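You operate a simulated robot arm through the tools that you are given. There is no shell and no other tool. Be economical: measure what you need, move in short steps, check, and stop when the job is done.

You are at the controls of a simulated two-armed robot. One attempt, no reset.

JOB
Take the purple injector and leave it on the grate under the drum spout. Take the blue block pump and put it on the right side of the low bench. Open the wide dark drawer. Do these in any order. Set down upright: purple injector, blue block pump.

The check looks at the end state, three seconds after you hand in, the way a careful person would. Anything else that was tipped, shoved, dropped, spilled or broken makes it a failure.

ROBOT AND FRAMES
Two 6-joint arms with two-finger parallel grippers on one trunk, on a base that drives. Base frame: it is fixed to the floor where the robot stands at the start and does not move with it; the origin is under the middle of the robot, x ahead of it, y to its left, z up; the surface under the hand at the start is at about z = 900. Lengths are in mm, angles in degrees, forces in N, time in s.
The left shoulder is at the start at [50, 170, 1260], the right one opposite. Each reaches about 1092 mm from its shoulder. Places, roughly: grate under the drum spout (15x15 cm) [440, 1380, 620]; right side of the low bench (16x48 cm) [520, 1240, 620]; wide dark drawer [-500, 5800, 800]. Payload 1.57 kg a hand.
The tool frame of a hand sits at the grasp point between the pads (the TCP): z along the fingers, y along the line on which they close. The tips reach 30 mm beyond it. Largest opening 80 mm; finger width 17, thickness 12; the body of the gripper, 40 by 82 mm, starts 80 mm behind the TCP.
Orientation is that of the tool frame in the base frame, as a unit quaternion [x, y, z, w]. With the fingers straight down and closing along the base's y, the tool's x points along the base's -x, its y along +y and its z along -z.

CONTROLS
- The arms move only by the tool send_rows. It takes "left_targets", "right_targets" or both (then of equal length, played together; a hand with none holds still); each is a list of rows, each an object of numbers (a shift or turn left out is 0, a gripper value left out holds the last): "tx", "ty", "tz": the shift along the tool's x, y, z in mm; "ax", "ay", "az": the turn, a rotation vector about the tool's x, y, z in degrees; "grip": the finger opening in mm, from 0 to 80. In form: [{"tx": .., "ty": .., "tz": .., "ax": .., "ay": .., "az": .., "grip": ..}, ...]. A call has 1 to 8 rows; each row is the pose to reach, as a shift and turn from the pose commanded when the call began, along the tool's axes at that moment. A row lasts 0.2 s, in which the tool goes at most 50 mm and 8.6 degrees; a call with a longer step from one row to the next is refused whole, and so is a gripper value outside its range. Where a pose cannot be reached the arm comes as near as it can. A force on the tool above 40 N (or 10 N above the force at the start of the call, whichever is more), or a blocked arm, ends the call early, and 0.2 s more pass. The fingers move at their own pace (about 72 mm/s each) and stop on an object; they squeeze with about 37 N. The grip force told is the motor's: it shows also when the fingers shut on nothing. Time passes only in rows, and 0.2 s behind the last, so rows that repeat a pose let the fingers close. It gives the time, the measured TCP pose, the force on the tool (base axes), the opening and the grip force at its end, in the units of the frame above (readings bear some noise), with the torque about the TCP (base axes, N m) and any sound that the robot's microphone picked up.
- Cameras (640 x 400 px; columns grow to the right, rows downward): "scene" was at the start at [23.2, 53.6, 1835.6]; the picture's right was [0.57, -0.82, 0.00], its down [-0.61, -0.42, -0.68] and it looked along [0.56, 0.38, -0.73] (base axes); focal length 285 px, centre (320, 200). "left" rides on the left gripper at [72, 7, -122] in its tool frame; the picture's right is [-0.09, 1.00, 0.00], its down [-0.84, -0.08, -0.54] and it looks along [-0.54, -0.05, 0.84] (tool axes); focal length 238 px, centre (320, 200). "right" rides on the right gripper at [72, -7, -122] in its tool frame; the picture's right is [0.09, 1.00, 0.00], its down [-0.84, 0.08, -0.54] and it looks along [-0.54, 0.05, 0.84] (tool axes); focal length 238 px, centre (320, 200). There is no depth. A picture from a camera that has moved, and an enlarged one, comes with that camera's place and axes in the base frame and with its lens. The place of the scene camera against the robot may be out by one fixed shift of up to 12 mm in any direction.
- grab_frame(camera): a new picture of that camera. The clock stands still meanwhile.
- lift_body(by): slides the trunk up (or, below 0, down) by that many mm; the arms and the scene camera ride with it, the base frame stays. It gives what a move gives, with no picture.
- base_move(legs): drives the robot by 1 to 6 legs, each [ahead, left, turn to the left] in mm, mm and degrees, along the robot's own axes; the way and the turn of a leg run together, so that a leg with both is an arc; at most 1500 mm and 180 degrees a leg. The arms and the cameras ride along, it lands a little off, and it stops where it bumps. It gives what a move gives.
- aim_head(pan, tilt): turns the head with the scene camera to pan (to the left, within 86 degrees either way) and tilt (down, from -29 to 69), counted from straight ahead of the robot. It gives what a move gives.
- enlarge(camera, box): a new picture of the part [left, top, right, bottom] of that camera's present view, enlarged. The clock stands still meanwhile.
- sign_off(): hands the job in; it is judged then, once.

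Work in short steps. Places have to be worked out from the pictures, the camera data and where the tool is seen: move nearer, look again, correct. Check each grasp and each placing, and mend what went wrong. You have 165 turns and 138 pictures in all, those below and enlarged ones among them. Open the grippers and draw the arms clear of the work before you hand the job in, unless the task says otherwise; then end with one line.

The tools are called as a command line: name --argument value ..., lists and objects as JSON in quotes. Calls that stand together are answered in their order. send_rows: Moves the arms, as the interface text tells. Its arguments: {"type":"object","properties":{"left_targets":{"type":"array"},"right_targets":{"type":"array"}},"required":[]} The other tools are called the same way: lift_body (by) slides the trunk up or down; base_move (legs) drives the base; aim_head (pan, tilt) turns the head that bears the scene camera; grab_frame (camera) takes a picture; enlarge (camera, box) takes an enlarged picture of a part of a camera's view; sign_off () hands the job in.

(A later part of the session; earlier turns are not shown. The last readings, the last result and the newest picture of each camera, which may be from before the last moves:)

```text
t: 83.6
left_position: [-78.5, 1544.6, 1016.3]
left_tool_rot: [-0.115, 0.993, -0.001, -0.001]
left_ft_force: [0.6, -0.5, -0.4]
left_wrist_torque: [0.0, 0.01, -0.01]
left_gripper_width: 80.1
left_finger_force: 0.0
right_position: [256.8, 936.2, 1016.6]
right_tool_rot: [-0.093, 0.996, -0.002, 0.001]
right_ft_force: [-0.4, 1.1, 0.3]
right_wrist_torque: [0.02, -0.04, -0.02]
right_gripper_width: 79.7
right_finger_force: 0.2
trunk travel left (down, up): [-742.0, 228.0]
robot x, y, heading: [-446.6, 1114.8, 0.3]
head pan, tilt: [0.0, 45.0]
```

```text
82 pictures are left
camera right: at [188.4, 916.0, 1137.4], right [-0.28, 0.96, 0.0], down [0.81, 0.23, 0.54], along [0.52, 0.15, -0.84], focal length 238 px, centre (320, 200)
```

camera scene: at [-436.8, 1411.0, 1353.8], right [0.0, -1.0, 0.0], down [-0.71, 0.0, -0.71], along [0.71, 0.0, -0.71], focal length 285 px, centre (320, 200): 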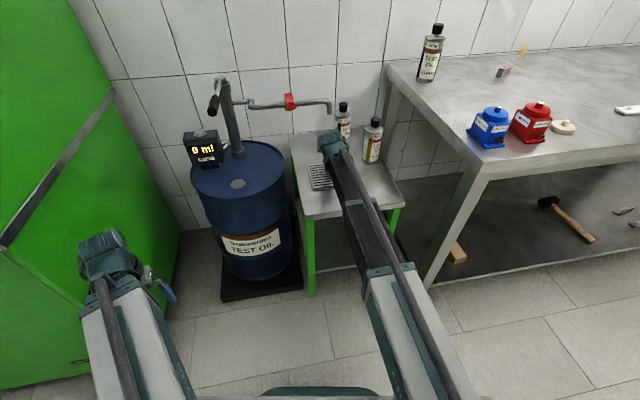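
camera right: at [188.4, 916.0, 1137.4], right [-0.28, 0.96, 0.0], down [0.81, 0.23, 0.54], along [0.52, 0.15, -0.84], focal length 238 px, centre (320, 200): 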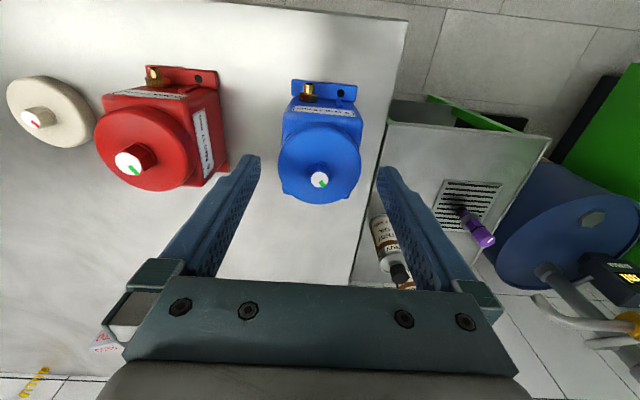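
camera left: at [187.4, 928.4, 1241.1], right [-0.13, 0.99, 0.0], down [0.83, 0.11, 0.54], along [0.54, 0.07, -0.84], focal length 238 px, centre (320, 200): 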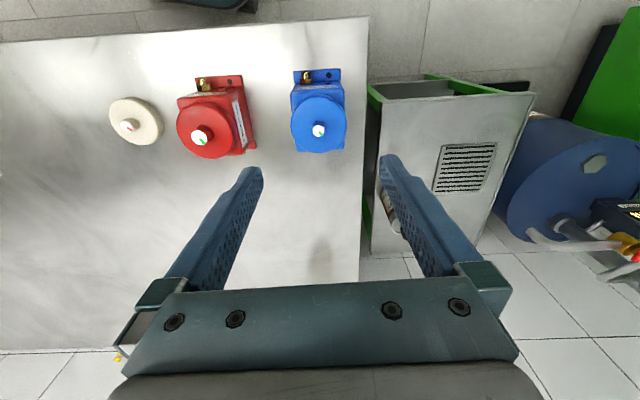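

The knob top triangulates to (260.6, 937, 996), so I'm centred within 4 mm. After a small correction I'll lower to TCP≈945.

send_rows --right_targets '[{"tx": -3.5, "ty": 0.3}]'

lift_body --by -40

grab_frame --camera "right"

```text
t: 84.0
left_position: [-79.2, 1544.7, 1017.3]
left_tool_rot: [-0.115, 0.993, -0.001, 0.0]
left_ft_force: [0.4, -0.4, 0.0]
left_wrist_torque: [0.02, -0.01, -0.01]
left_gripper_width: 79.9
left_finger_force: 0.0
right_position: [261.0, 936.6, 1017.5]
right_tool_rot: [-0.094, 0.996, -0.001, 0.001]
right_ft_force: [-0.2, 1.1, -0.4]
right_wrist_torque: [0.01, 0.0, 0.02]
right_gripper_width: 80.1
right_finger_force: 0.0
trunk travel left (down, up): [-742.0, 228.0]
robot x, y, heading: [-443.2, 1117.3, 0.2]
head pan, tilt: [0.0, 45.0]
```

```text
t: 84.8
left_position: [-77.6, 1544.5, 978.3]
left_tool_rot: [-0.115, 0.993, -0.001, -0.001]
left_ft_force: [-0.1, 0.7, 0.3]
left_wrist_torque: [-0.01, -0.03, -0.01]
left_gripper_width: 80.1
left_finger_force: 0.1
right_position: [260.7, 936.0, 976.4]
right_tool_rot: [-0.093, 0.996, -0.001, 0.001]
right_ft_force: [-0.1, -0.5, -0.7]
right_wrist_torque: [0.0, -0.04, -0.03]
right_gripper_width: 80.3
right_finger_force: 0.1
trunk travel left (down, up): [-702.0, 268.0]
robot x, y, heading: [-453.8, 1120.1, 0.4]
head pan, tilt: [0.0, 45.0]
```

```text
81 pictures are left
camera right: at [191.7, 916.7, 1097.4], right [-0.28, 0.96, 0.0], down [0.81, 0.23, 0.54], along [0.52, 0.15, -0.84], focal length 238 px, centre (320, 200)
```

right: 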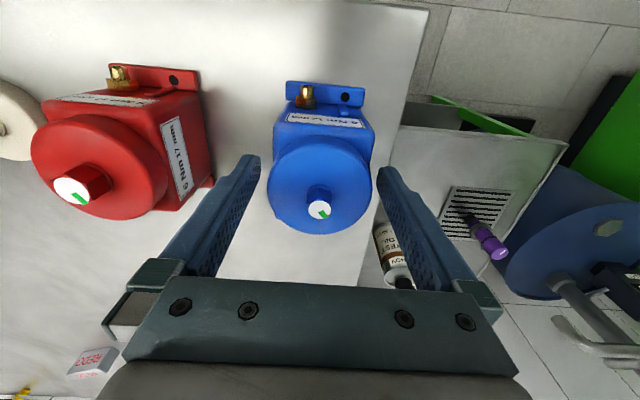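

Both fingers are clear, with about 25 mm to the red pump. Lowering the last 31 mm and closing.

lift_body --by -31

send_rows --right_targets '[{"grip": 70}, {"grip": 62}, {"grip": 40}, {"grip": 40}, {"grip": 40}]'

grab_frame --camera "right"

```text
t: 85.6
left_position: [-78.5, 1544.9, 946.2]
left_tool_rot: [-0.115, 0.993, -0.001, -0.001]
left_ft_force: [0.3, 0.1, 0.4]
left_wrist_torque: [-0.01, 0.03, -0.01]
left_gripper_width: 80.0
left_finger_force: 0.1
right_position: [260.7, 935.8, 945.1]
right_tool_rot: [-0.094, 0.996, -0.001, 0.001]
right_ft_force: [-1.0, -0.3, -0.6]
right_wrist_torque: [0.05, -0.01, -0.01]
right_gripper_width: 80.0
right_finger_force: 0.0
trunk travel left (down, up): [-671.0, 299.0]
robot x, y, heading: [-442.5, 1119.5, 0.2]
head pan, tilt: [0.0, 45.0]
```

```text
t: 86.8
left_position: [-78.6, 1545.0, 944.8]
left_tool_rot: [-0.115, 0.993, -0.001, 0.0]
left_ft_force: [0.1, -0.2, 0.4]
left_wrist_torque: [0.01, 0.02, 0.01]
left_gripper_width: 79.8
left_finger_force: 0.0
right_position: [259.1, 936.4, 945.2]
right_tool_rot: [-0.093, 0.996, -0.001, 0.001]
right_ft_force: [0.5, -1.0, 0.9]
right_wrist_torque: [0.02, 0.05, -0.03]
right_gripper_width: 61.7
right_finger_force: 37.1
trunk travel left (down, up): [-671.0, 299.0]
robot x, y, heading: [-440.6, 1119.0, 0.2]
head pan, tilt: [0.0, 45.0]
```

```text
80 pictures are left
camera right: at [191.9, 916.6, 1066.3], right [-0.28, 0.96, 0.0], down [0.81, 0.23, 0.54], along [0.52, 0.15, -0.84], focal length 238 px, centre (320, 200)
```

right: 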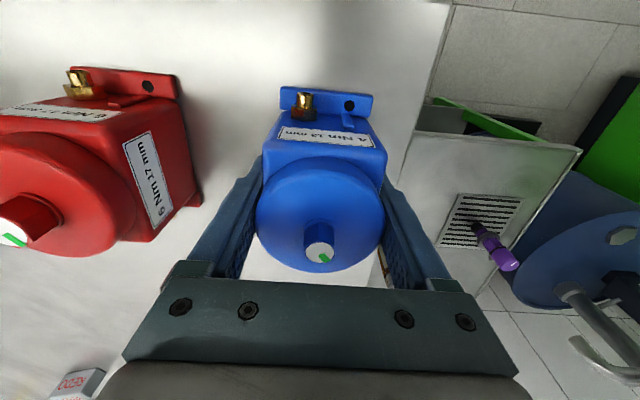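

Gripped at 61.7 mm and 37 N. Lifting 60 mm and checking.

lift_body --by 60

grab_frame --camera "right"

```text
t: 87.8
left_position: [-78.2, 1545.1, 1005.8]
left_tool_rot: [-0.115, 0.993, -0.001, -0.002]
left_ft_force: [-0.2, -0.6, 0.2]
left_wrist_torque: [0.0, 0.02, 0.0]
left_gripper_width: 80.1
left_finger_force: 0.0
right_position: [262.9, 936.4, 1005.5]
right_tool_rot: [-0.093, 0.996, -0.001, 0.0]
right_ft_force: [-0.4, 0.5, -6.9]
right_wrist_torque: [0.0, 0.03, -0.02]
right_gripper_width: 61.3
right_finger_force: 37.2
trunk travel left (down, up): [-731.0, 239.0]
robot x, y, heading: [-445.8, 1118.1, 0.3]
head pan, tilt: [0.0, 45.0]
```

```text
79 pictures are left
camera right: at [192.6, 916.6, 1125.8], right [-0.28, 0.96, 0.0], down [0.81, 0.23, 0.54], along [0.52, 0.15, -0.84], focal length 238 px, centre (320, 200)
```

right: 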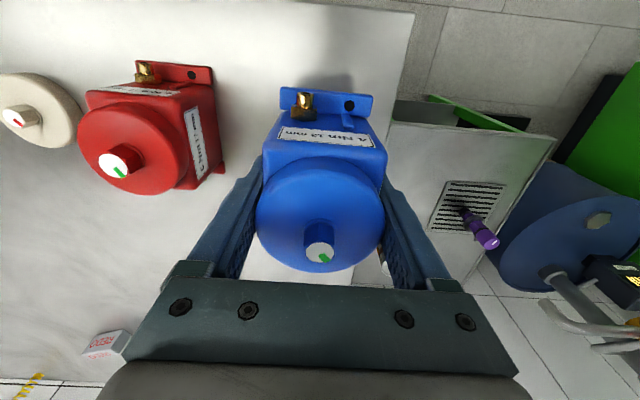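

Held well, at about 0.7 kg. I'll drive 267 mm left and 110 mm ahead to be over the low bench's front right part.

base_move --legs '[[0, 267, 0], [110, 0, 0]]'

grab_frame --camera "right"

grab_frame --camera "scene"

```text
t: 90.4
left_position: [30.6, 1806.9, 1004.6]
left_tool_rot: [-0.116, 0.993, -0.001, -0.002]
left_ft_force: [-0.3, 0.0, -0.2]
left_wrist_torque: [0.02, 0.04, 0.02]
left_gripper_width: 80.2
left_finger_force: 0.0
right_position: [370.4, 1199.0, 1004.7]
right_tool_rot: [-0.094, 0.996, 0.0, 0.0]
right_ft_force: [1.4, -0.1, -7.9]
right_wrist_torque: [-0.04, 0.05, 0.02]
right_gripper_width: 61.4
right_finger_force: 37.5
trunk travel left (down, up): [-731.0, 239.0]
robot x, y, heading: [-338.7, 1382.4, 0.2]
head pan, tilt: [0.0, 45.0]
```

```text
78 pictures are left
camera right: at [301.4, 1178.5, 1125.2], right [-0.28, 0.96, 0.0], down [0.81, 0.23, 0.54], along [0.52, 0.15, -0.84], focal length 238 px, centre (320, 200)
```

right: 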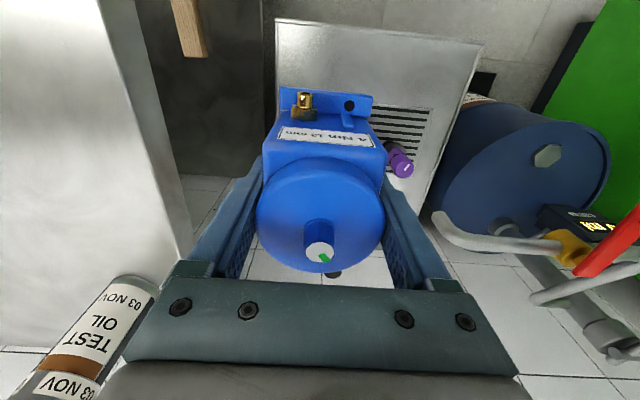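

```text
77 pictures are left
camera scene: at [-295.8, 1389.1, 1694.7], right [0.01, -1.0, 0.0], down [-0.71, 0.0, -0.71], along [0.71, 0.0, -0.71], focal length 285 px, centre (320, 200)
```

scene: 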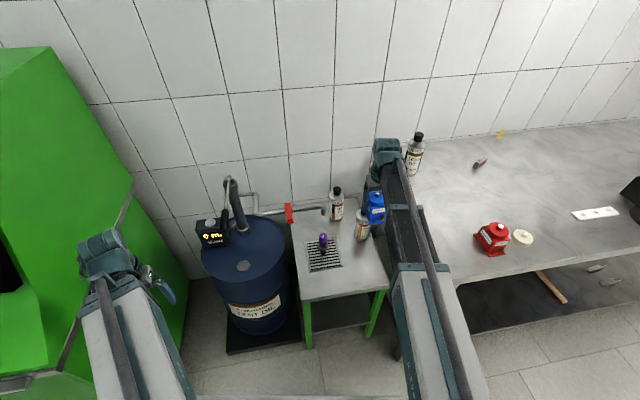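

Positioned at (370, 1199), 76 mm in from the right edge. Lowering.

lift_body --by -250

grab_frame --camera "right"

grab_frame --camera "scene"

```text
t: 93.0
left_position: [29.7, 1805.3, 755.0]
left_tool_rot: [-0.114, 0.993, 0.0, 0.0]
left_ft_force: [0.1, 0.2, 0.5]
left_wrist_torque: [0.01, -0.01, 0.0]
left_gripper_width: 80.0
left_finger_force: 0.0
right_position: [367.8, 1199.0, 754.9]
right_tool_rot: [-0.094, 0.996, -0.001, 0.001]
right_ft_force: [0.1, -0.3, -8.0]
right_wrist_torque: [-0.01, -0.01, -0.04]
right_gripper_width: 61.3
right_finger_force: 36.7
trunk travel left (down, up): [-481.0, 489.0]
robot x, y, heading: [-336.6, 1383.7, 0.4]
head pan, tilt: [0.0, 45.0]
```

```text
76 pictures are left
camera right: at [300.0, 1178.5, 876.0], right [-0.28, 0.96, 0.0], down [0.81, 0.23, 0.54], along [0.52, 0.15, -0.84], focal length 238 px, centre (320, 200)
```

right: 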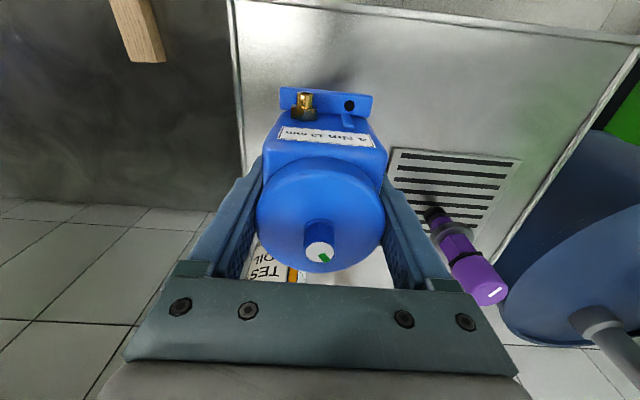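

```text
75 pictures are left
camera scene: at [-297.9, 1389.1, 1444.9], right [0.01, -1.0, 0.0], down [-0.71, 0.0, -0.71], along [0.71, 0.0, -0.71], focal length 285 px, centre (320, 200)
```

scene: 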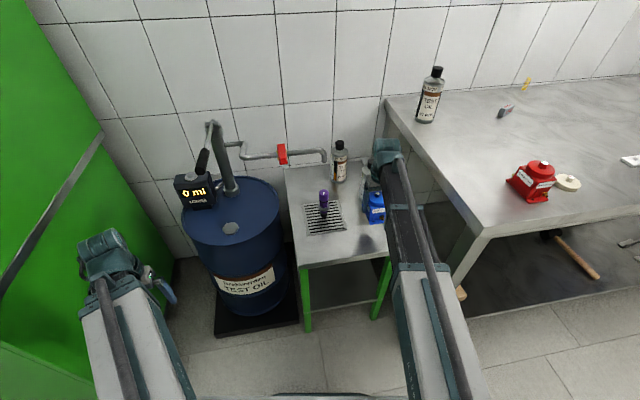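

Clear. Lowering to about 10 mm above, then creeping.

lift_body --by -80

lift_body --by -6

lift_body --by -3

```text
t: 94.2
left_position: [28.8, 1806.5, 675.8]
left_tool_rot: [-0.114, 0.993, 0.0, -0.001]
left_ft_force: [0.2, 0.7, 0.4]
left_wrist_torque: [-0.02, 0.02, 0.02]
left_gripper_width: 79.9
left_finger_force: 0.1
right_position: [369.0, 1198.2, 675.2]
right_tool_rot: [-0.093, 0.996, -0.001, 0.002]
right_ft_force: [-0.2, -1.3, -7.7]
right_wrist_torque: [-0.01, 0.01, 0.01]
right_gripper_width: 61.5
right_finger_force: 36.8
trunk travel left (down, up): [-401.0, 569.0]
robot x, y, heading: [-337.9, 1379.4, 0.3]
head pan, tilt: [0.0, 45.0]
```

```text
t: 94.7
left_position: [27.6, 1806.9, 670.1]
left_tool_rot: [-0.115, 0.993, -0.001, -0.001]
left_ft_force: [-0.6, 0.0, -0.1]
left_wrist_torque: [0.01, 0.0, 0.02]
left_gripper_width: 79.9
left_finger_force: 0.0
right_position: [369.7, 1199.4, 670.1]
right_tool_rot: [-0.094, 0.996, -0.001, 0.001]
right_ft_force: [0.2, 0.1, -7.5]
right_wrist_torque: [0.0, -0.03, 0.01]
right_gripper_width: 61.3
right_finger_force: 36.7
trunk travel left (down, up): [-395.0, 575.0]
robot x, y, heading: [-338.0, 1380.8, 0.0]
head pan, tilt: [0.0, 45.0]
```

```text
t: 95.3
left_position: [29.1, 1806.9, 665.8]
left_tool_rot: [-0.116, 0.993, -0.002, -0.001]
left_ft_force: [0.0, -0.3, -0.4]
left_wrist_torque: [-0.01, 0.01, -0.02]
left_gripper_width: 80.1
left_finger_force: 0.1
right_position: [368.8, 1199.3, 665.9]
right_tool_rot: [-0.093, 0.996, -0.001, 0.001]
right_ft_force: [0.2, 0.0, -7.0]
right_wrist_torque: [0.02, 0.03, -0.01]
right_gripper_width: 61.5
right_finger_force: 36.6
trunk travel left (down, up): [-392.0, 578.0]
robot x, y, heading: [-338.0, 1379.2, 0.2]
head pan, tilt: [0.0, 45.0]
```

Not quite in contact yet; continuing 1 mm at a time.

lift_body --by -1

lift_body --by -1

```text
t: 95.8
left_position: [29.3, 1806.3, 667.6]
left_tool_rot: [-0.115, 0.993, 0.0, -0.001]
left_ft_force: [0.3, -0.9, 0.5]
left_wrist_torque: [-0.01, 0.01, -0.05]
left_gripper_width: 80.0
left_finger_force: 0.1
right_position: [369.3, 1199.2, 665.3]
right_tool_rot: [-0.093, 0.996, -0.001, 0.001]
right_ft_force: [2.9, -0.3, 2.3]
right_wrist_torque: [0.1, 0.18, -0.02]
right_gripper_width: 61.3
right_finger_force: 36.5
trunk travel left (down, up): [-391.0, 579.0]
robot x, y, heading: [-337.0, 1379.2, 0.3]
head pan, tilt: [0.0, 45.0]
```

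```text
t: 96.3
left_position: [28.1, 1807.5, 665.0]
left_tool_rot: [-0.115, 0.993, -0.001, 0.0]
left_ft_force: [0.0, 0.0, 0.5]
left_wrist_torque: [-0.04, 0.0, 0.0]
left_gripper_width: 80.0
left_finger_force: 0.0
right_position: [368.5, 1198.9, 665.1]
right_tool_rot: [-0.093, 0.996, -0.001, 0.001]
right_ft_force: [8.7, -2.0, 21.0]
right_wrist_torque: [0.01, 0.57, 0.05]
right_gripper_width: 61.2
right_finger_force: 36.9
trunk travel left (down, up): [-390.0, 580.0]
robot x, y, heading: [-335.8, 1380.7, 0.5]
head pan, tilt: [0.0, 45.0]
```

The pump is in contact. I'll relieve by 1 mm and open.

lift_body --by 1

send_rows --right_targets '[{"grip": 63}, {"grip": 65}, {"grip": 70}, {"grip": 80}, {"grip": 80}]'

grab_frame --camera "right"

```text
t: 96.8
left_position: [28.1, 1806.1, 665.7]
left_tool_rot: [-0.115, 0.993, -0.002, -0.002]
left_ft_force: [-0.2, -0.6, -0.6]
left_wrist_torque: [0.0, -0.03, -0.03]
left_gripper_width: 80.2
left_finger_force: 0.1
right_position: [368.3, 1198.5, 665.6]
right_tool_rot: [-0.093, 0.996, -0.001, 0.001]
right_ft_force: [5.9, -2.0, 8.0]
right_wrist_torque: [-0.11, -0.16, 0.0]
right_gripper_width: 61.2
right_finger_force: 37.5
trunk travel left (down, up): [-391.0, 579.0]
robot x, y, heading: [-336.8, 1382.2, 0.3]
head pan, tilt: [0.0, 45.0]
```

```text
t: 98.0
left_position: [29.1, 1807.5, 665.3]
left_tool_rot: [-0.115, 0.993, -0.001, 0.0]
left_ft_force: [-0.7, 1.1, -0.2]
left_wrist_torque: [0.01, 0.0, 0.01]
left_gripper_width: 80.2
left_finger_force: 0.0
right_position: [367.7, 1198.4, 665.8]
right_tool_rot: [-0.093, 0.996, -0.001, 0.001]
right_ft_force: [-0.5, -0.1, 0.7]
right_wrist_torque: [-0.05, -0.01, 0.01]
right_gripper_width: 79.8
right_finger_force: 0.0
trunk travel left (down, up): [-391.0, 579.0]
robot x, y, heading: [-342.4, 1383.0, 0.3]
head pan, tilt: [0.0, 45.0]
```

```text
74 pictures are left
camera right: at [299.7, 1178.6, 786.3], right [-0.28, 0.96, 0.0], down [0.81, 0.23, 0.54], along [0.52, 0.15, -0.84], focal length 238 px, centre (320, 200)
```

right: 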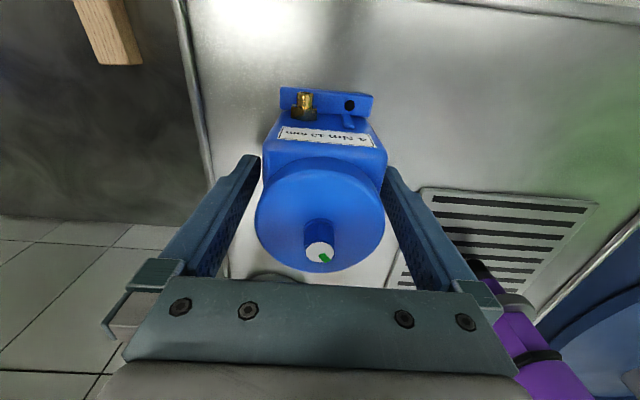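

The pump stands released. Raising straight up.

lift_body --by 60

lift_body --by 340

grab_frame --camera "right"

grab_frame --camera "scene"

```text
t: 99.0
left_position: [28.9, 1806.0, 725.4]
left_tool_rot: [-0.116, 0.993, -0.001, 0.0]
left_ft_force: [0.1, -1.2, 0.8]
left_wrist_torque: [-0.03, 0.0, -0.01]
left_gripper_width: 80.0
left_finger_force: 0.0
right_position: [368.5, 1198.4, 726.6]
right_tool_rot: [-0.093, 0.996, -0.001, 0.001]
right_ft_force: [-0.2, 1.1, 0.9]
right_wrist_torque: [0.03, 0.01, 0.02]
right_gripper_width: 79.9
right_finger_force: 0.0
trunk travel left (down, up): [-451.0, 519.0]
robot x, y, heading: [-337.9, 1382.0, 0.4]
head pan, tilt: [0.0, 45.0]
```

```text
t: 102.3
left_position: [28.3, 1807.8, 1066.0]
left_tool_rot: [-0.115, 0.993, -0.001, -0.001]
left_ft_force: [-0.3, 0.2, 0.2]
left_wrist_torque: [-0.01, 0.0, 0.02]
left_gripper_width: 80.0
left_finger_force: 0.1
right_position: [368.9, 1199.1, 1065.0]
right_tool_rot: [-0.094, 0.996, -0.001, 0.001]
right_ft_force: [0.2, 0.3, 0.0]
right_wrist_torque: [0.02, 0.02, 0.0]
right_gripper_width: 80.1
right_finger_force: 0.1
trunk travel left (down, up): [-791.0, 179.0]
robot x, y, heading: [-340.3, 1375.9, 0.4]
head pan, tilt: [0.0, 45.0]
```

```text
73 pictures are left
camera right: at [299.8, 1178.6, 1186.2], right [-0.28, 0.96, 0.0], down [0.81, 0.23, 0.54], along [0.52, 0.15, -0.84], focal length 238 px, centre (320, 200)
```

right: 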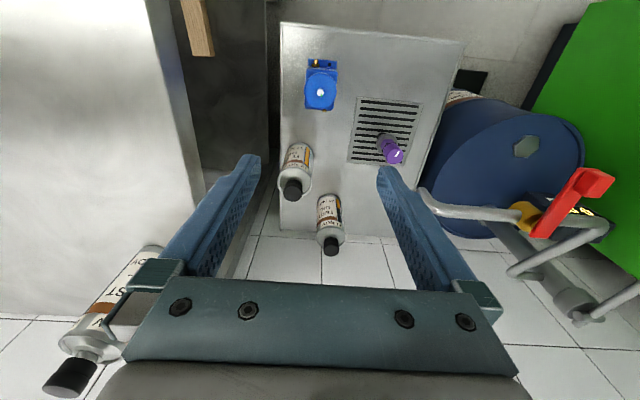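

```text
72 pictures are left
camera scene: at [-298.4, 1389.3, 1754.8], right [0.01, -1.0, 0.0], down [-0.71, 0.0, -0.71], along [0.71, 0.0, -0.71], focal length 285 px, centre (320, 200)
```

scene: 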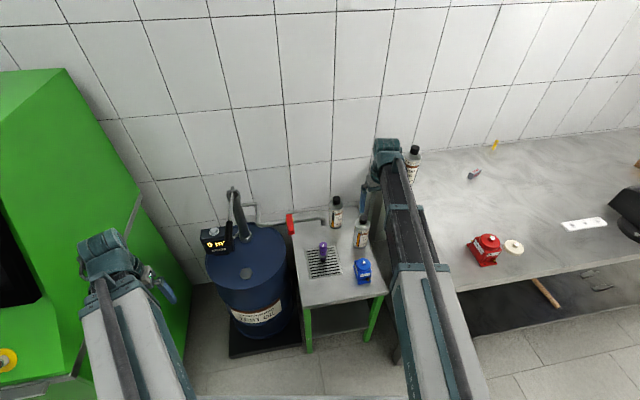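

Both placements look good. Now the drawer: I'll back well off and look to the left along the room.

base_move --legs '[[-500, 0, 0]]'

aim_head --pan 80 --tilt 15

grab_frame --camera "scene"

```text
t: 105.2
left_position: [-464.1, 1804.2, 1066.7]
left_tool_rot: [-0.114, 0.993, -0.001, 0.0]
left_ft_force: [-0.6, -0.7, 0.2]
left_wrist_torque: [-0.01, -0.04, -0.01]
left_gripper_width: 79.9
left_finger_force: 0.1
right_position: [-125.9, 1194.0, 1066.3]
right_tool_rot: [-0.091, 0.996, -0.001, 0.0]
right_ft_force: [0.2, -0.2, -0.2]
right_wrist_torque: [-0.04, -0.02, 0.03]
right_gripper_width: 79.9
right_finger_force: 0.1
trunk travel left (down, up): [-791.0, 179.0]
robot x, y, heading: [-832.8, 1374.6, 0.0]
head pan, tilt: [0.0, 45.0]
```

```text
t: 106.8
left_position: [-463.4, 1803.4, 1066.6]
left_tool_rot: [-0.114, 0.993, -0.001, 0.0]
left_ft_force: [-0.5, -0.5, 0.4]
left_wrist_torque: [0.0, -0.02, 0.0]
left_gripper_width: 80.3
left_finger_force: 0.1
right_position: [-127.2, 1194.4, 1065.5]
right_tool_rot: [-0.091, 0.996, 0.0, 0.001]
right_ft_force: [-0.3, 1.1, 0.3]
right_wrist_torque: [0.0, -0.02, -0.03]
right_gripper_width: 80.0
right_finger_force: 0.1
trunk travel left (down, up): [-791.0, 179.0]
robot x, y, heading: [-832.2, 1377.7, -0.0]
head pan, tilt: [80.0, 15.0]
```

```text
71 pictures are left
camera scene: at [-857.3, 1479.1, 1801.6], right [0.99, -0.17, 0.0], down [-0.04, -0.26, -0.97], along [0.17, 0.95, -0.26], focal length 285 px, centre (320, 200)
```

scene: 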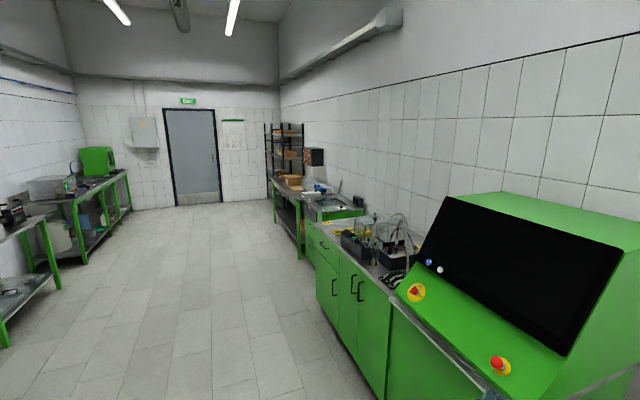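

enlarge --camera "scene" --box '[240, 150, 400, 250]'

```text
4.00 times, centred on (320, 200) of scene
camera zoom: at [-857.3, 1479.1, 1801.6], right [0.99, -0.17, 0.0], down [-0.04, -0.26, -0.97], along [0.17, 0.95, -0.26], focal length 1139 px, centre (320, 200)
```

zoom: 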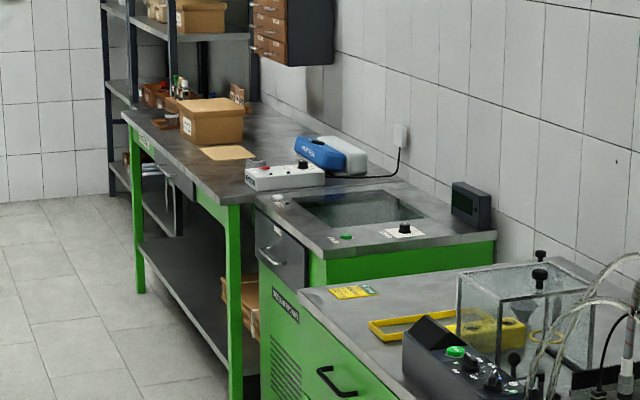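

I see a dark drawer under the far bench plus another in the nearer station. I'll turn about 99° left and drive towards it in stages.

base_move --legs '[[0, 0, 99], [1400, 0, 0]]'

aim_head --pan -10 --tilt 20

grab_frame --camera "scene"

```text
t: 118.0
left_position: [-1560.1, 3069.9, 1066.5]
left_tool_rot: [0.833, -0.554, 0.001, 0.0]
left_ft_force: [1.0, 0.2, -0.9]
left_wrist_torque: [0.02, 0.01, 0.0]
left_gripper_width: 80.0
left_finger_force: 0.0
right_position: [-1017.1, 3505.0, 1064.2]
right_tool_rot: [0.821, -0.571, 0.0, -0.001]
right_ft_force: [0.1, -0.1, -0.4]
right_wrist_torque: [0.01, -0.01, -0.02]
right_gripper_width: 80.0
right_finger_force: 0.1
trunk travel left (down, up): [-791.0, 179.0]
robot x, y, heading: [-1080.0, 2775.8, 99.8]
head pan, tilt: [80.0, 15.0]
```

```text
t: 119.7
left_position: [-1562.0, 3068.2, 1066.4]
left_tool_rot: [0.833, -0.553, 0.002, 0.0]
left_ft_force: [-0.3, -0.1, 0.4]
left_wrist_torque: [0.01, 0.03, -0.01]
left_gripper_width: 80.1
left_finger_force: 0.0
right_position: [-1018.4, 3503.4, 1065.5]
right_tool_rot: [0.82, -0.572, 0.0, -0.002]
right_ft_force: [0.2, 0.8, 0.2]
right_wrist_torque: [0.0, 0.0, -0.01]
right_gripper_width: 79.7
right_finger_force: 0.1
trunk travel left (down, up): [-791.0, 179.0]
robot x, y, heading: [-1081.7, 2778.6, 99.7]
head pan, tilt: [-10.0, 20.0]
```

```text
69 pictures are left
camera scene: at [-1075.2, 2840.2, 1793.5], right [1.0, 0.0, 0.0], down [0.0, -0.34, -0.94], along [0.0, 0.94, -0.34], focal length 285 px, centre (320, 200)
```

scene: 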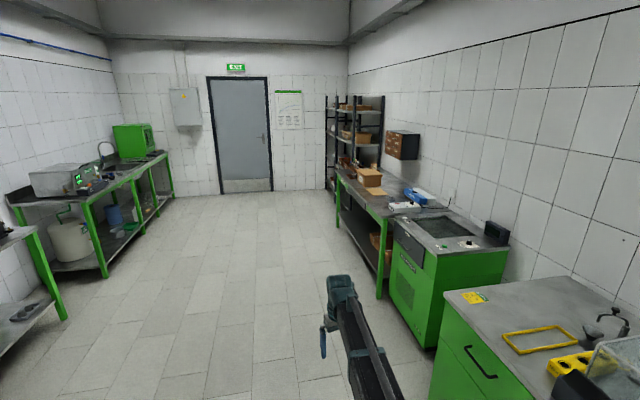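

The corridor is clear. Continuing 1400 mm.

base_move --legs '[[1400, 0, 0]]'

aim_head --pan -35 --tilt 35

grab_frame --camera "scene"

```text
t: 126.6
left_position: [-1797.7, 4432.0, 1066.1]
left_tool_rot: [0.833, -0.553, 0.002, 0.0]
left_ft_force: [-0.6, 0.1, -0.4]
left_wrist_torque: [0.01, 0.02, 0.01]
left_gripper_width: 80.0
left_finger_force: 0.1
right_position: [-1255.4, 4867.8, 1064.0]
right_tool_rot: [0.82, -0.572, 0.0, -0.001]
right_ft_force: [0.1, 0.1, -0.4]
right_wrist_torque: [-0.02, -0.03, -0.01]
right_gripper_width: 79.9
right_finger_force: 0.0
trunk travel left (down, up): [-791.0, 179.0]
robot x, y, heading: [-1319.3, 4143.2, 99.7]
head pan, tilt: [-10.0, 20.0]
```

```text
t: 127.5
left_position: [-1798.1, 4431.6, 1065.4]
left_tool_rot: [0.833, -0.554, 0.001, 0.0]
left_ft_force: [-1.2, -0.4, 0.4]
left_wrist_torque: [-0.02, -0.01, -0.02]
left_gripper_width: 80.0
left_finger_force: 0.1
right_position: [-1254.5, 4868.0, 1065.3]
right_tool_rot: [0.82, -0.572, 0.0, -0.001]
right_ft_force: [-0.3, -0.5, 0.3]
right_wrist_torque: [-0.02, 0.0, -0.03]
right_gripper_width: 80.1
right_finger_force: 0.1
trunk travel left (down, up): [-791.0, 179.0]
robot x, y, heading: [-1321.1, 4140.4, 100.1]
head pan, tilt: [-35.0, 35.0]
```

```text
68 pictures are left
camera scene: at [-1275.2, 4190.3, 1769.7], right [0.91, -0.42, 0.0], down [-0.24, -0.52, -0.82], along [0.35, 0.74, -0.57], focal length 285 px, centre (320, 200)
```

scene: 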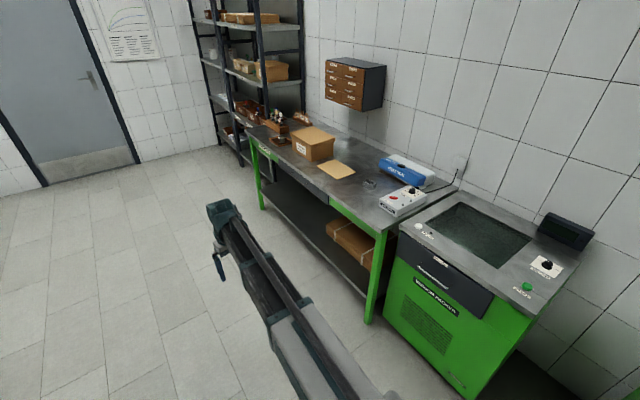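

enlarge --camera "scene" --box '[240, 120, 400, 220]'

enlarge --camera "scene" --box '[380, 200, 540, 330]'

```text
4.00 times, centred on (320, 170) of scene
camera zoom: at [-1275.2, 4190.3, 1769.7], right [0.91, -0.42, 0.0], down [-0.24, -0.52, -0.82], along [0.35, 0.74, -0.57], focal length 1139 px, centre (320, 320)
```

zoom: 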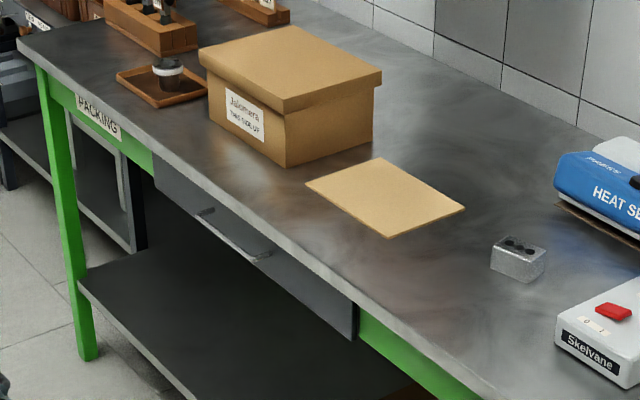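

```text
3.08 times, centred on (460, 265) of scene
camera zoom: at [-1275.2, 4190.3, 1769.7], right [0.91, -0.42, 0.0], down [-0.24, -0.52, -0.82], along [0.35, 0.74, -0.57], focal length 876 px, centre (-111, 0)
```

zoom: 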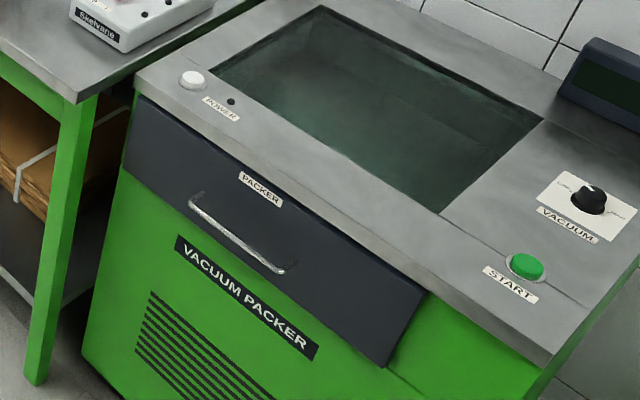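

The bench drawer matches the given place, with its bar handle near (-703, 5740, 800). I'll drive to about 900 mm in front of it, turn to face it, and look.

base_move --legs '[[1420, 0, 0], [0, 0, -88]]'

aim_head --pan 0 --tilt 45

grab_frame --camera "scene"

```text
t: 138.3
left_position: [-1284.0, 6030.1, 1064.9]
left_tool_rot: [-0.217, 0.976, -0.001, -0.001]
left_ft_force: [0.1, -0.9, 0.4]
left_wrist_torque: [-0.02, 0.0, 0.02]
left_gripper_width: 80.3
left_finger_force: 0.0
right_position: [-827.8, 5505.6, 1064.5]
right_tool_rot: [-0.196, 0.981, 0.0, 0.001]
right_ft_force: [0.2, -0.2, -0.2]
right_wrist_torque: [-0.01, -0.01, -0.01]
right_gripper_width: 80.1
right_finger_force: 0.1
trunk travel left (down, up): [-791.0, 179.0]
robot x, y, heading: [-1555.0, 5537.2, 12.1]
head pan, tilt: [-35.0, 35.0]
```

```text
t: 139.3
left_position: [-1284.8, 6029.4, 1065.2]
left_tool_rot: [-0.218, 0.976, -0.001, -0.001]
left_ft_force: [0.0, 0.8, 0.1]
left_wrist_torque: [-0.01, 0.01, 0.01]
left_gripper_width: 80.0
left_finger_force: 0.1
right_position: [-827.9, 5503.5, 1065.2]
right_tool_rot: [-0.196, 0.981, -0.001, 0.0]
right_ft_force: [-0.5, 0.4, -0.6]
right_wrist_torque: [-0.01, 0.02, 0.01]
right_gripper_width: 80.0
right_finger_force: 0.1
trunk travel left (down, up): [-791.0, 179.0]
robot x, y, heading: [-1554.7, 5536.3, 12.1]
head pan, tilt: [0.0, 45.0]
```

```text
65 pictures are left
camera scene: at [-1517.6, 5554.7, 1754.9], right [0.21, -0.98, 0.0], down [-0.69, -0.15, -0.71], along [0.69, 0.15, -0.71], focal length 285 px, centre (320, 200)
```

scene: 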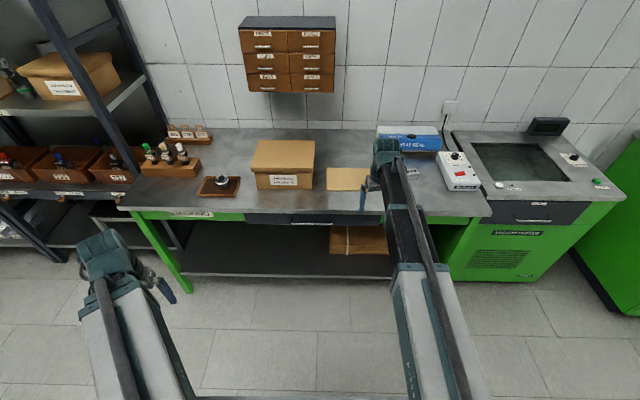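

enlarge --camera "scene" --box '[220, 185, 400, 260]'

grab_frame --camera "right"

```text
3.56 times, centred on (310, 222) of scene
camera zoom: at [-1517.6, 5554.7, 1754.9], right [0.21, -0.98, 0.0], down [-0.69, -0.15, -0.71], along [0.69, 0.15, -0.71], focal length 1013 px, centre (356, 120)
```

zoom: 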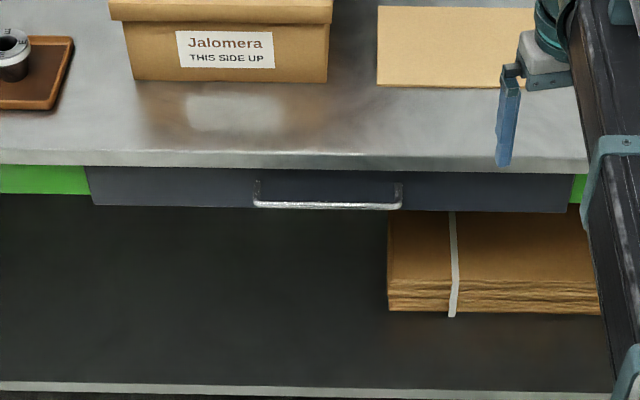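

```text
63 pictures are left
camera right: at [-890.7, 5470.3, 1186.3], right [-0.47, 0.88, 0.0], down [0.74, 0.39, 0.54], along [0.48, 0.25, -0.84], focal length 238 px, centre (320, 200)
```

right: 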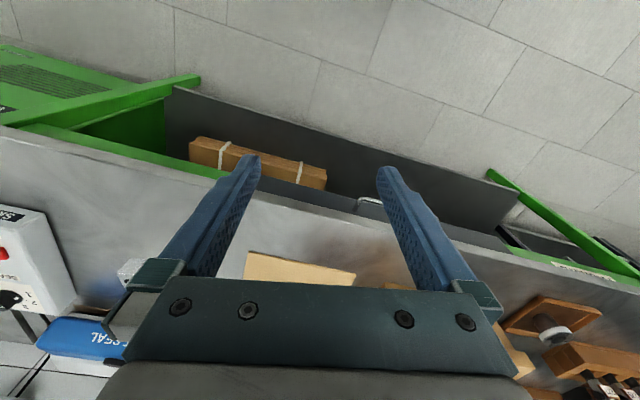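

I'll back off 250 mm and lower the trunk, so the camera sees the drawer front more squarely and I can triangulate the handle.

base_move --legs '[[-250, 0, 0]]'

lift_body --by -400

aim_head --pan 0 --tilt 30

grab_frame --camera "scene"

```text
t: 141.1
left_position: [-1526.0, 5978.1, 1065.5]
left_tool_rot: [-0.217, 0.976, -0.002, -0.001]
left_ft_force: [-0.8, 0.1, 0.0]
left_wrist_torque: [0.02, -0.05, 0.0]
left_gripper_width: 80.0
left_finger_force: 0.1
right_position: [-1070.0, 5452.4, 1066.7]
right_tool_rot: [-0.196, 0.981, 0.0, 0.002]
right_ft_force: [0.6, 1.2, 0.0]
right_wrist_torque: [0.01, -0.03, -0.04]
right_gripper_width: 80.1
right_finger_force: 0.0
trunk travel left (down, up): [-791.0, 179.0]
robot x, y, heading: [-1795.6, 5486.9, 12.1]
head pan, tilt: [0.0, 45.0]
```

```text
t: 144.9
left_position: [-1527.1, 5978.3, 665.4]
left_tool_rot: [-0.217, 0.976, -0.001, 0.0]
left_ft_force: [0.3, 0.9, 0.8]
left_wrist_torque: [-0.01, 0.01, 0.0]
left_gripper_width: 80.0
left_finger_force: 0.0
right_position: [-1068.6, 5452.7, 665.7]
right_tool_rot: [-0.195, 0.981, 0.0, 0.001]
right_ft_force: [-0.3, -0.9, 0.0]
right_wrist_torque: [0.0, 0.01, -0.03]
right_gripper_width: 79.9
right_finger_force: 0.0
trunk travel left (down, up): [-391.0, 579.0]
robot x, y, heading: [-1792.9, 5486.6, 12.0]
head pan, tilt: [0.0, 45.0]
```

```text
t: 145.7
left_position: [-1525.8, 5977.4, 664.5]
left_tool_rot: [-0.218, 0.976, -0.001, -0.001]
left_ft_force: [-0.1, -0.5, -0.5]
left_wrist_torque: [-0.02, -0.02, -0.02]
left_gripper_width: 80.1
left_finger_force: 0.1
right_position: [-1068.4, 5452.6, 665.8]
right_tool_rot: [-0.196, 0.981, 0.0, 0.001]
right_ft_force: [0.2, -0.8, -0.4]
right_wrist_torque: [-0.02, 0.0, -0.01]
right_gripper_width: 80.0
right_finger_force: 0.0
trunk travel left (down, up): [-391.0, 579.0]
robot x, y, heading: [-1798.6, 5484.9, 12.4]
head pan, tilt: [0.0, 30.0]
```

```text
62 pictures are left
camera scene: at [-1749.6, 5504.7, 1377.4], right [0.21, -0.98, 0.0], down [-0.49, -0.11, -0.87], along [0.85, 0.18, -0.5], focal length 285 px, centre (320, 200)
```

scene: 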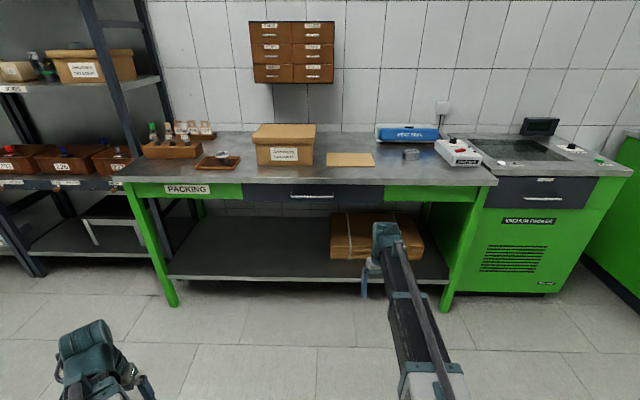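

enlarge --camera "scene" --box '[232, 170, 392, 220]'

```text
4.00 times, centred on (312, 195) of scene
camera zoom: at [-1749.6, 5504.7, 1377.4], right [0.21, -0.98, 0.0], down [-0.49, -0.11, -0.87], along [0.85, 0.18, -0.5], focal length 1139 px, centre (352, 220)
```

zoom: 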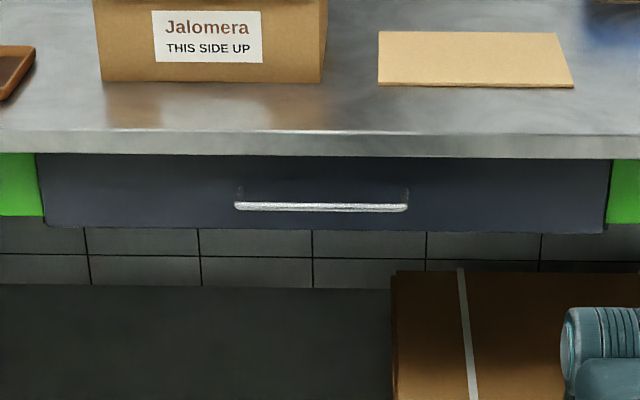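

The handle bar triangulates to (-726, 5760, 786). It's 183 mm long and stands 36 mm off the drawer front, with the bench edge overhanging just above. I'll grip it with the hand horizontal and the fingers above and below, so I first align the yaw and move the hand in front of the handle.

send_rows --right_targets '[{"tx": -20, "ty": 29.5, "az": 2}, {"tx": -40, "ty": 59, "az": 4}, {"tx": -60, "ty": 88.5, "az": 6}, {"tx": -80, "ty": 118, "az": 8}, {"tx": -100, "ty": 147.5, "az": 10.4}, {"tx": -120, "ty": 177, "az": 10.4}, {"tx": -139.4, "ty": 206, "az": 10.4}]'

send_rows --right_targets '[{"ay": -8, "tz": -2.1}, {"ay": -16, "tz": -8.5}, {"ay": -24, "tz": -19}, {"ay": -32, "tz": -33.4}, {"ay": -40, "tz": -51.5}, {"ay": -48, "tz": -72.8}, {"ay": -56, "tz": -97}, {"ay": -64, "tz": -123.6}]'

send_rows --right_targets '[{"ay": -8, "tz": -12.5, "tx": -25.6}, {"ay": -16, "tz": -25.5, "tx": -52.3}, {"ay": -24, "tz": -38.9, "tx": -79.8}, {"ay": -26, "tz": -42.2, "tx": -86.7}, {"ay": -26, "tz": -42.2, "tx": -86.7}]'

grab_frame --camera "right"

```text
t: 147.3
left_position: [-1525.5, 5978.4, 665.9]
left_tool_rot: [-0.217, 0.976, -0.001, -0.001]
left_ft_force: [0.3, 0.7, 0.3]
left_wrist_torque: [-0.01, 0.0, 0.05]
left_gripper_width: 79.9
left_finger_force: 0.0
right_position: [-1020.2, 5697.0, 666.7]
right_tool_rot: [-0.107, 0.994, -0.001, 0.001]
right_ft_force: [-0.1, -0.1, 0.0]
right_wrist_torque: [0.01, -0.01, 0.0]
right_gripper_width: 80.1
right_finger_force: 0.0
trunk travel left (down, up): [-391.0, 579.0]
robot x, y, heading: [-1798.1, 5487.9, 12.2]
head pan, tilt: [0.0, 30.0]
```

```text
t: 149.1
left_position: [-1526.4, 5977.7, 664.9]
left_tool_rot: [-0.218, 0.976, -0.001, -0.001]
left_ft_force: [0.1, -0.1, -0.1]
left_wrist_torque: [0.01, 0.01, 0.0]
left_gripper_width: 80.1
left_finger_force: 0.1
right_position: [-1019.8, 5696.9, 789.7]
right_tool_rot: [-0.091, 0.842, 0.056, 0.528]
right_ft_force: [0.2, -0.2, -0.3]
right_wrist_torque: [0.0, 0.0, -0.04]
right_gripper_width: 79.9
right_finger_force: 0.0
trunk travel left (down, up): [-391.0, 579.0]
robot x, y, heading: [-1797.2, 5485.2, 12.3]
head pan, tilt: [0.0, 30.0]
```

```text
t: 150.3
left_position: [-1526.0, 5978.4, 665.5]
left_tool_rot: [-0.217, 0.976, 0.0, -0.001]
left_ft_force: [-0.6, -0.2, -0.5]
left_wrist_torque: [-0.02, 0.01, 0.0]
left_gripper_width: 80.1
left_finger_force: 0.1
right_position: [-1019.6, 5698.5, 886.0]
right_tool_rot: [-0.076, 0.702, 0.075, 0.704]
right_ft_force: [0.3, -0.5, 1.1]
right_wrist_torque: [-0.03, 0.01, -0.03]
right_gripper_width: 80.0
right_finger_force: 0.0
trunk travel left (down, up): [-391.0, 579.0]
robot x, y, heading: [-1796.3, 5484.7, 12.3]
head pan, tilt: [0.0, 30.0]
```

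```text
60 pictures are left
camera right: at [-1135.9, 5665.4, 812.8], right [-0.21, 0.97, -0.09], down [-0.55, -0.04, 0.84], along [0.81, 0.23, 0.54], focal length 238 px, centre (320, 200)
```

right: 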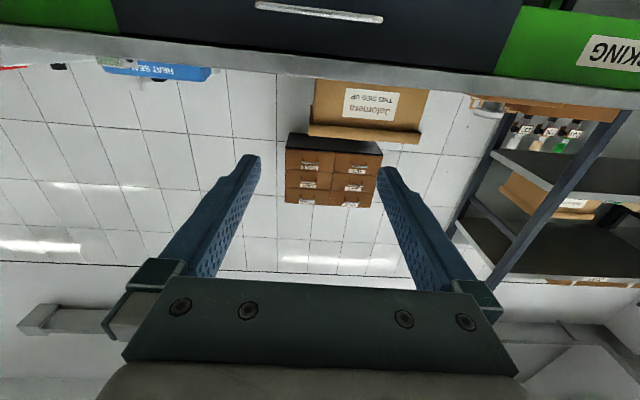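

The horizontal pitch is reached. Now I'll roll 90° so the fingers close vertically, preset the opening to 50 mm and lower 100 mm to handle height.

send_rows --right_targets '[{"az": 8.5, "grip": 50}, {"az": 17}, {"az": 25.5}, {"az": 34}, {"az": 42.5}, {"az": 51}, {"az": 59.5}, {"az": 68}]'

send_rows --right_targets '[{"az": 8}, {"az": 16}, {"az": 22}]'

lift_body --by -100

grab_frame --camera "right"

grab_frame --camera "scene"

```text
t: 152.1
left_position: [-1525.0, 5977.8, 666.4]
left_tool_rot: [-0.217, 0.976, -0.001, -0.001]
left_ft_force: [0.4, -0.7, 0.5]
left_wrist_torque: [-0.03, 0.01, 0.0]
left_gripper_width: 79.8
left_finger_force: 0.0
right_position: [-1019.1, 5696.7, 885.4]
right_tool_rot: [0.33, 0.624, 0.456, 0.542]
right_ft_force: [-0.7, 0.3, -0.7]
right_wrist_torque: [-0.01, -0.07, 0.0]
right_gripper_width: 49.8
right_finger_force: 0.0
trunk travel left (down, up): [-391.0, 579.0]
robot x, y, heading: [-1794.9, 5483.1, 12.2]
head pan, tilt: [0.0, 30.0]
```

```text
t: 152.9
left_position: [-1526.8, 5976.8, 665.4]
left_tool_rot: [-0.218, 0.976, -0.001, 0.0]
left_ft_force: [-0.9, 0.0, 0.3]
left_wrist_torque: [0.02, -0.03, 0.05]
left_gripper_width: 79.9
left_finger_force: 0.0
right_position: [-1016.0, 5693.1, 876.9]
right_tool_rot: [0.446, 0.567, 0.537, 0.437]
right_ft_force: [-0.1, 0.7, 0.7]
right_wrist_torque: [-0.02, 0.04, 0.03]
right_gripper_width: 50.0
right_finger_force: 0.1
right hand out of reach, approached as far as the arm can: row 3
trunk travel left (down, up): [-391.0, 579.0]
robot x, y, heading: [-1796.2, 5488.4, 12.0]
head pan, tilt: [0.0, 30.0]
```

```text
t: 154.2
left_position: [-1525.7, 5977.4, 566.7]
left_tool_rot: [-0.217, 0.976, -0.001, -0.001]
left_ft_force: [0.6, 0.1, 0.5]
left_wrist_torque: [-0.01, 0.01, 0.01]
left_gripper_width: 80.2
left_finger_force: 0.1
right_position: [-1016.8, 5692.2, 776.8]
right_tool_rot: [0.445, 0.568, 0.537, 0.437]
right_ft_force: [-0.6, -0.1, 0.2]
right_wrist_torque: [-0.02, -0.02, 0.0]
right_gripper_width: 50.0
right_finger_force: 0.0
trunk travel left (down, up): [-291.0, 679.0]
robot x, y, heading: [-1800.1, 5485.0, 12.2]
head pan, tilt: [0.0, 30.0]
```

```text
59 pictures are left
camera right: at [-1150.3, 5735.4, 772.4], right [0.02, 0.12, 0.99], down [-0.34, -0.93, 0.12], along [0.94, -0.34, 0.02], focal length 238 px, centre (320, 200)
```

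right: 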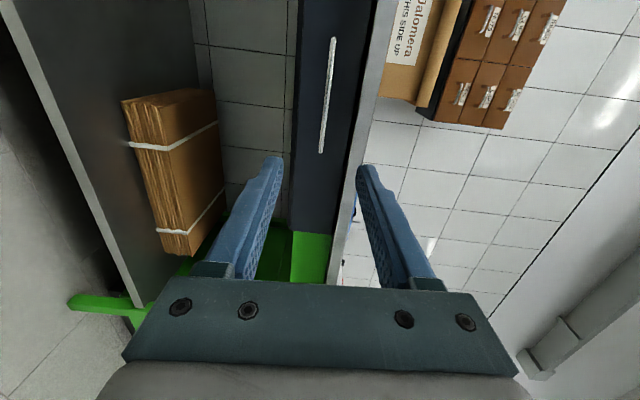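

```text
58 pictures are left
camera scene: at [-1749.6, 5504.7, 1277.5], right [0.21, -0.98, 0.0], down [-0.49, -0.11, -0.87], along [0.85, 0.18, -0.5], focal length 285 px, centre (320, 200)
```

scene: 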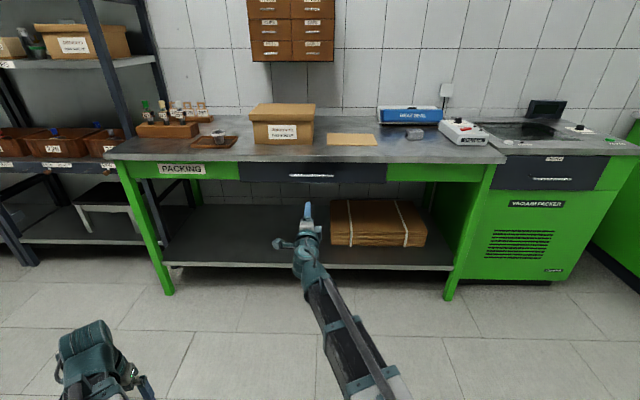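

The fingers now close vertically. The hand camera suggests the bar's z is nearer 771. I'll move ahead 190 mm level and re-measure close up.

send_rows --right_targets '[{"tz": 38, "ty": 1.6}, {"tz": 76, "ty": 3.1}, {"tz": 114, "ty": 4.7}, {"tz": 152, "ty": 6.2}, {"tz": 190, "ty": 7.8}]'

grab_frame --camera "right"

```text
t: 155.4
left_position: [-1525.2, 5977.6, 565.8]
left_tool_rot: [-0.217, 0.976, -0.002, -0.001]
left_ft_force: [0.2, 1.0, 0.1]
left_wrist_torque: [0.01, -0.02, -0.02]
left_gripper_width: 80.1
left_finger_force: 0.0
right_position: [-827.4, 5733.9, 776.2]
right_tool_rot: [0.446, 0.567, 0.537, 0.438]
right_ft_force: [0.2, -0.3, -1.3]
right_wrist_torque: [-0.01, 0.04, 0.0]
right_gripper_width: 49.7
right_finger_force: 0.0
trunk travel left (down, up): [-291.0, 679.0]
robot x, y, heading: [-1795.9, 5486.2, 11.9]
head pan, tilt: [0.0, 30.0]
```

```text
57 pictures are left
camera right: at [-961.9, 5776.8, 772.4], right [0.02, 0.12, 0.99], down [-0.34, -0.93, 0.12], along [0.94, -0.34, 0.02], focal length 238 px, centre (320, 200)
```

right: 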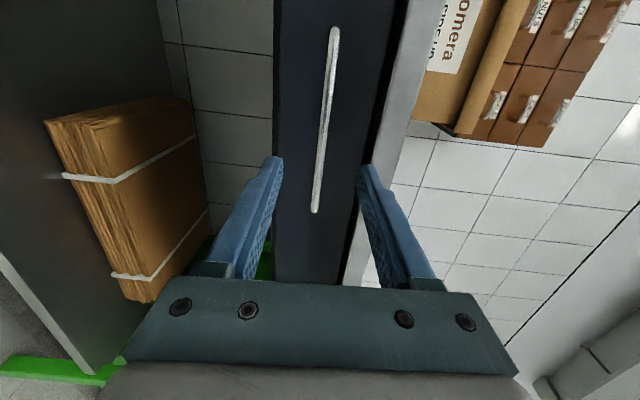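

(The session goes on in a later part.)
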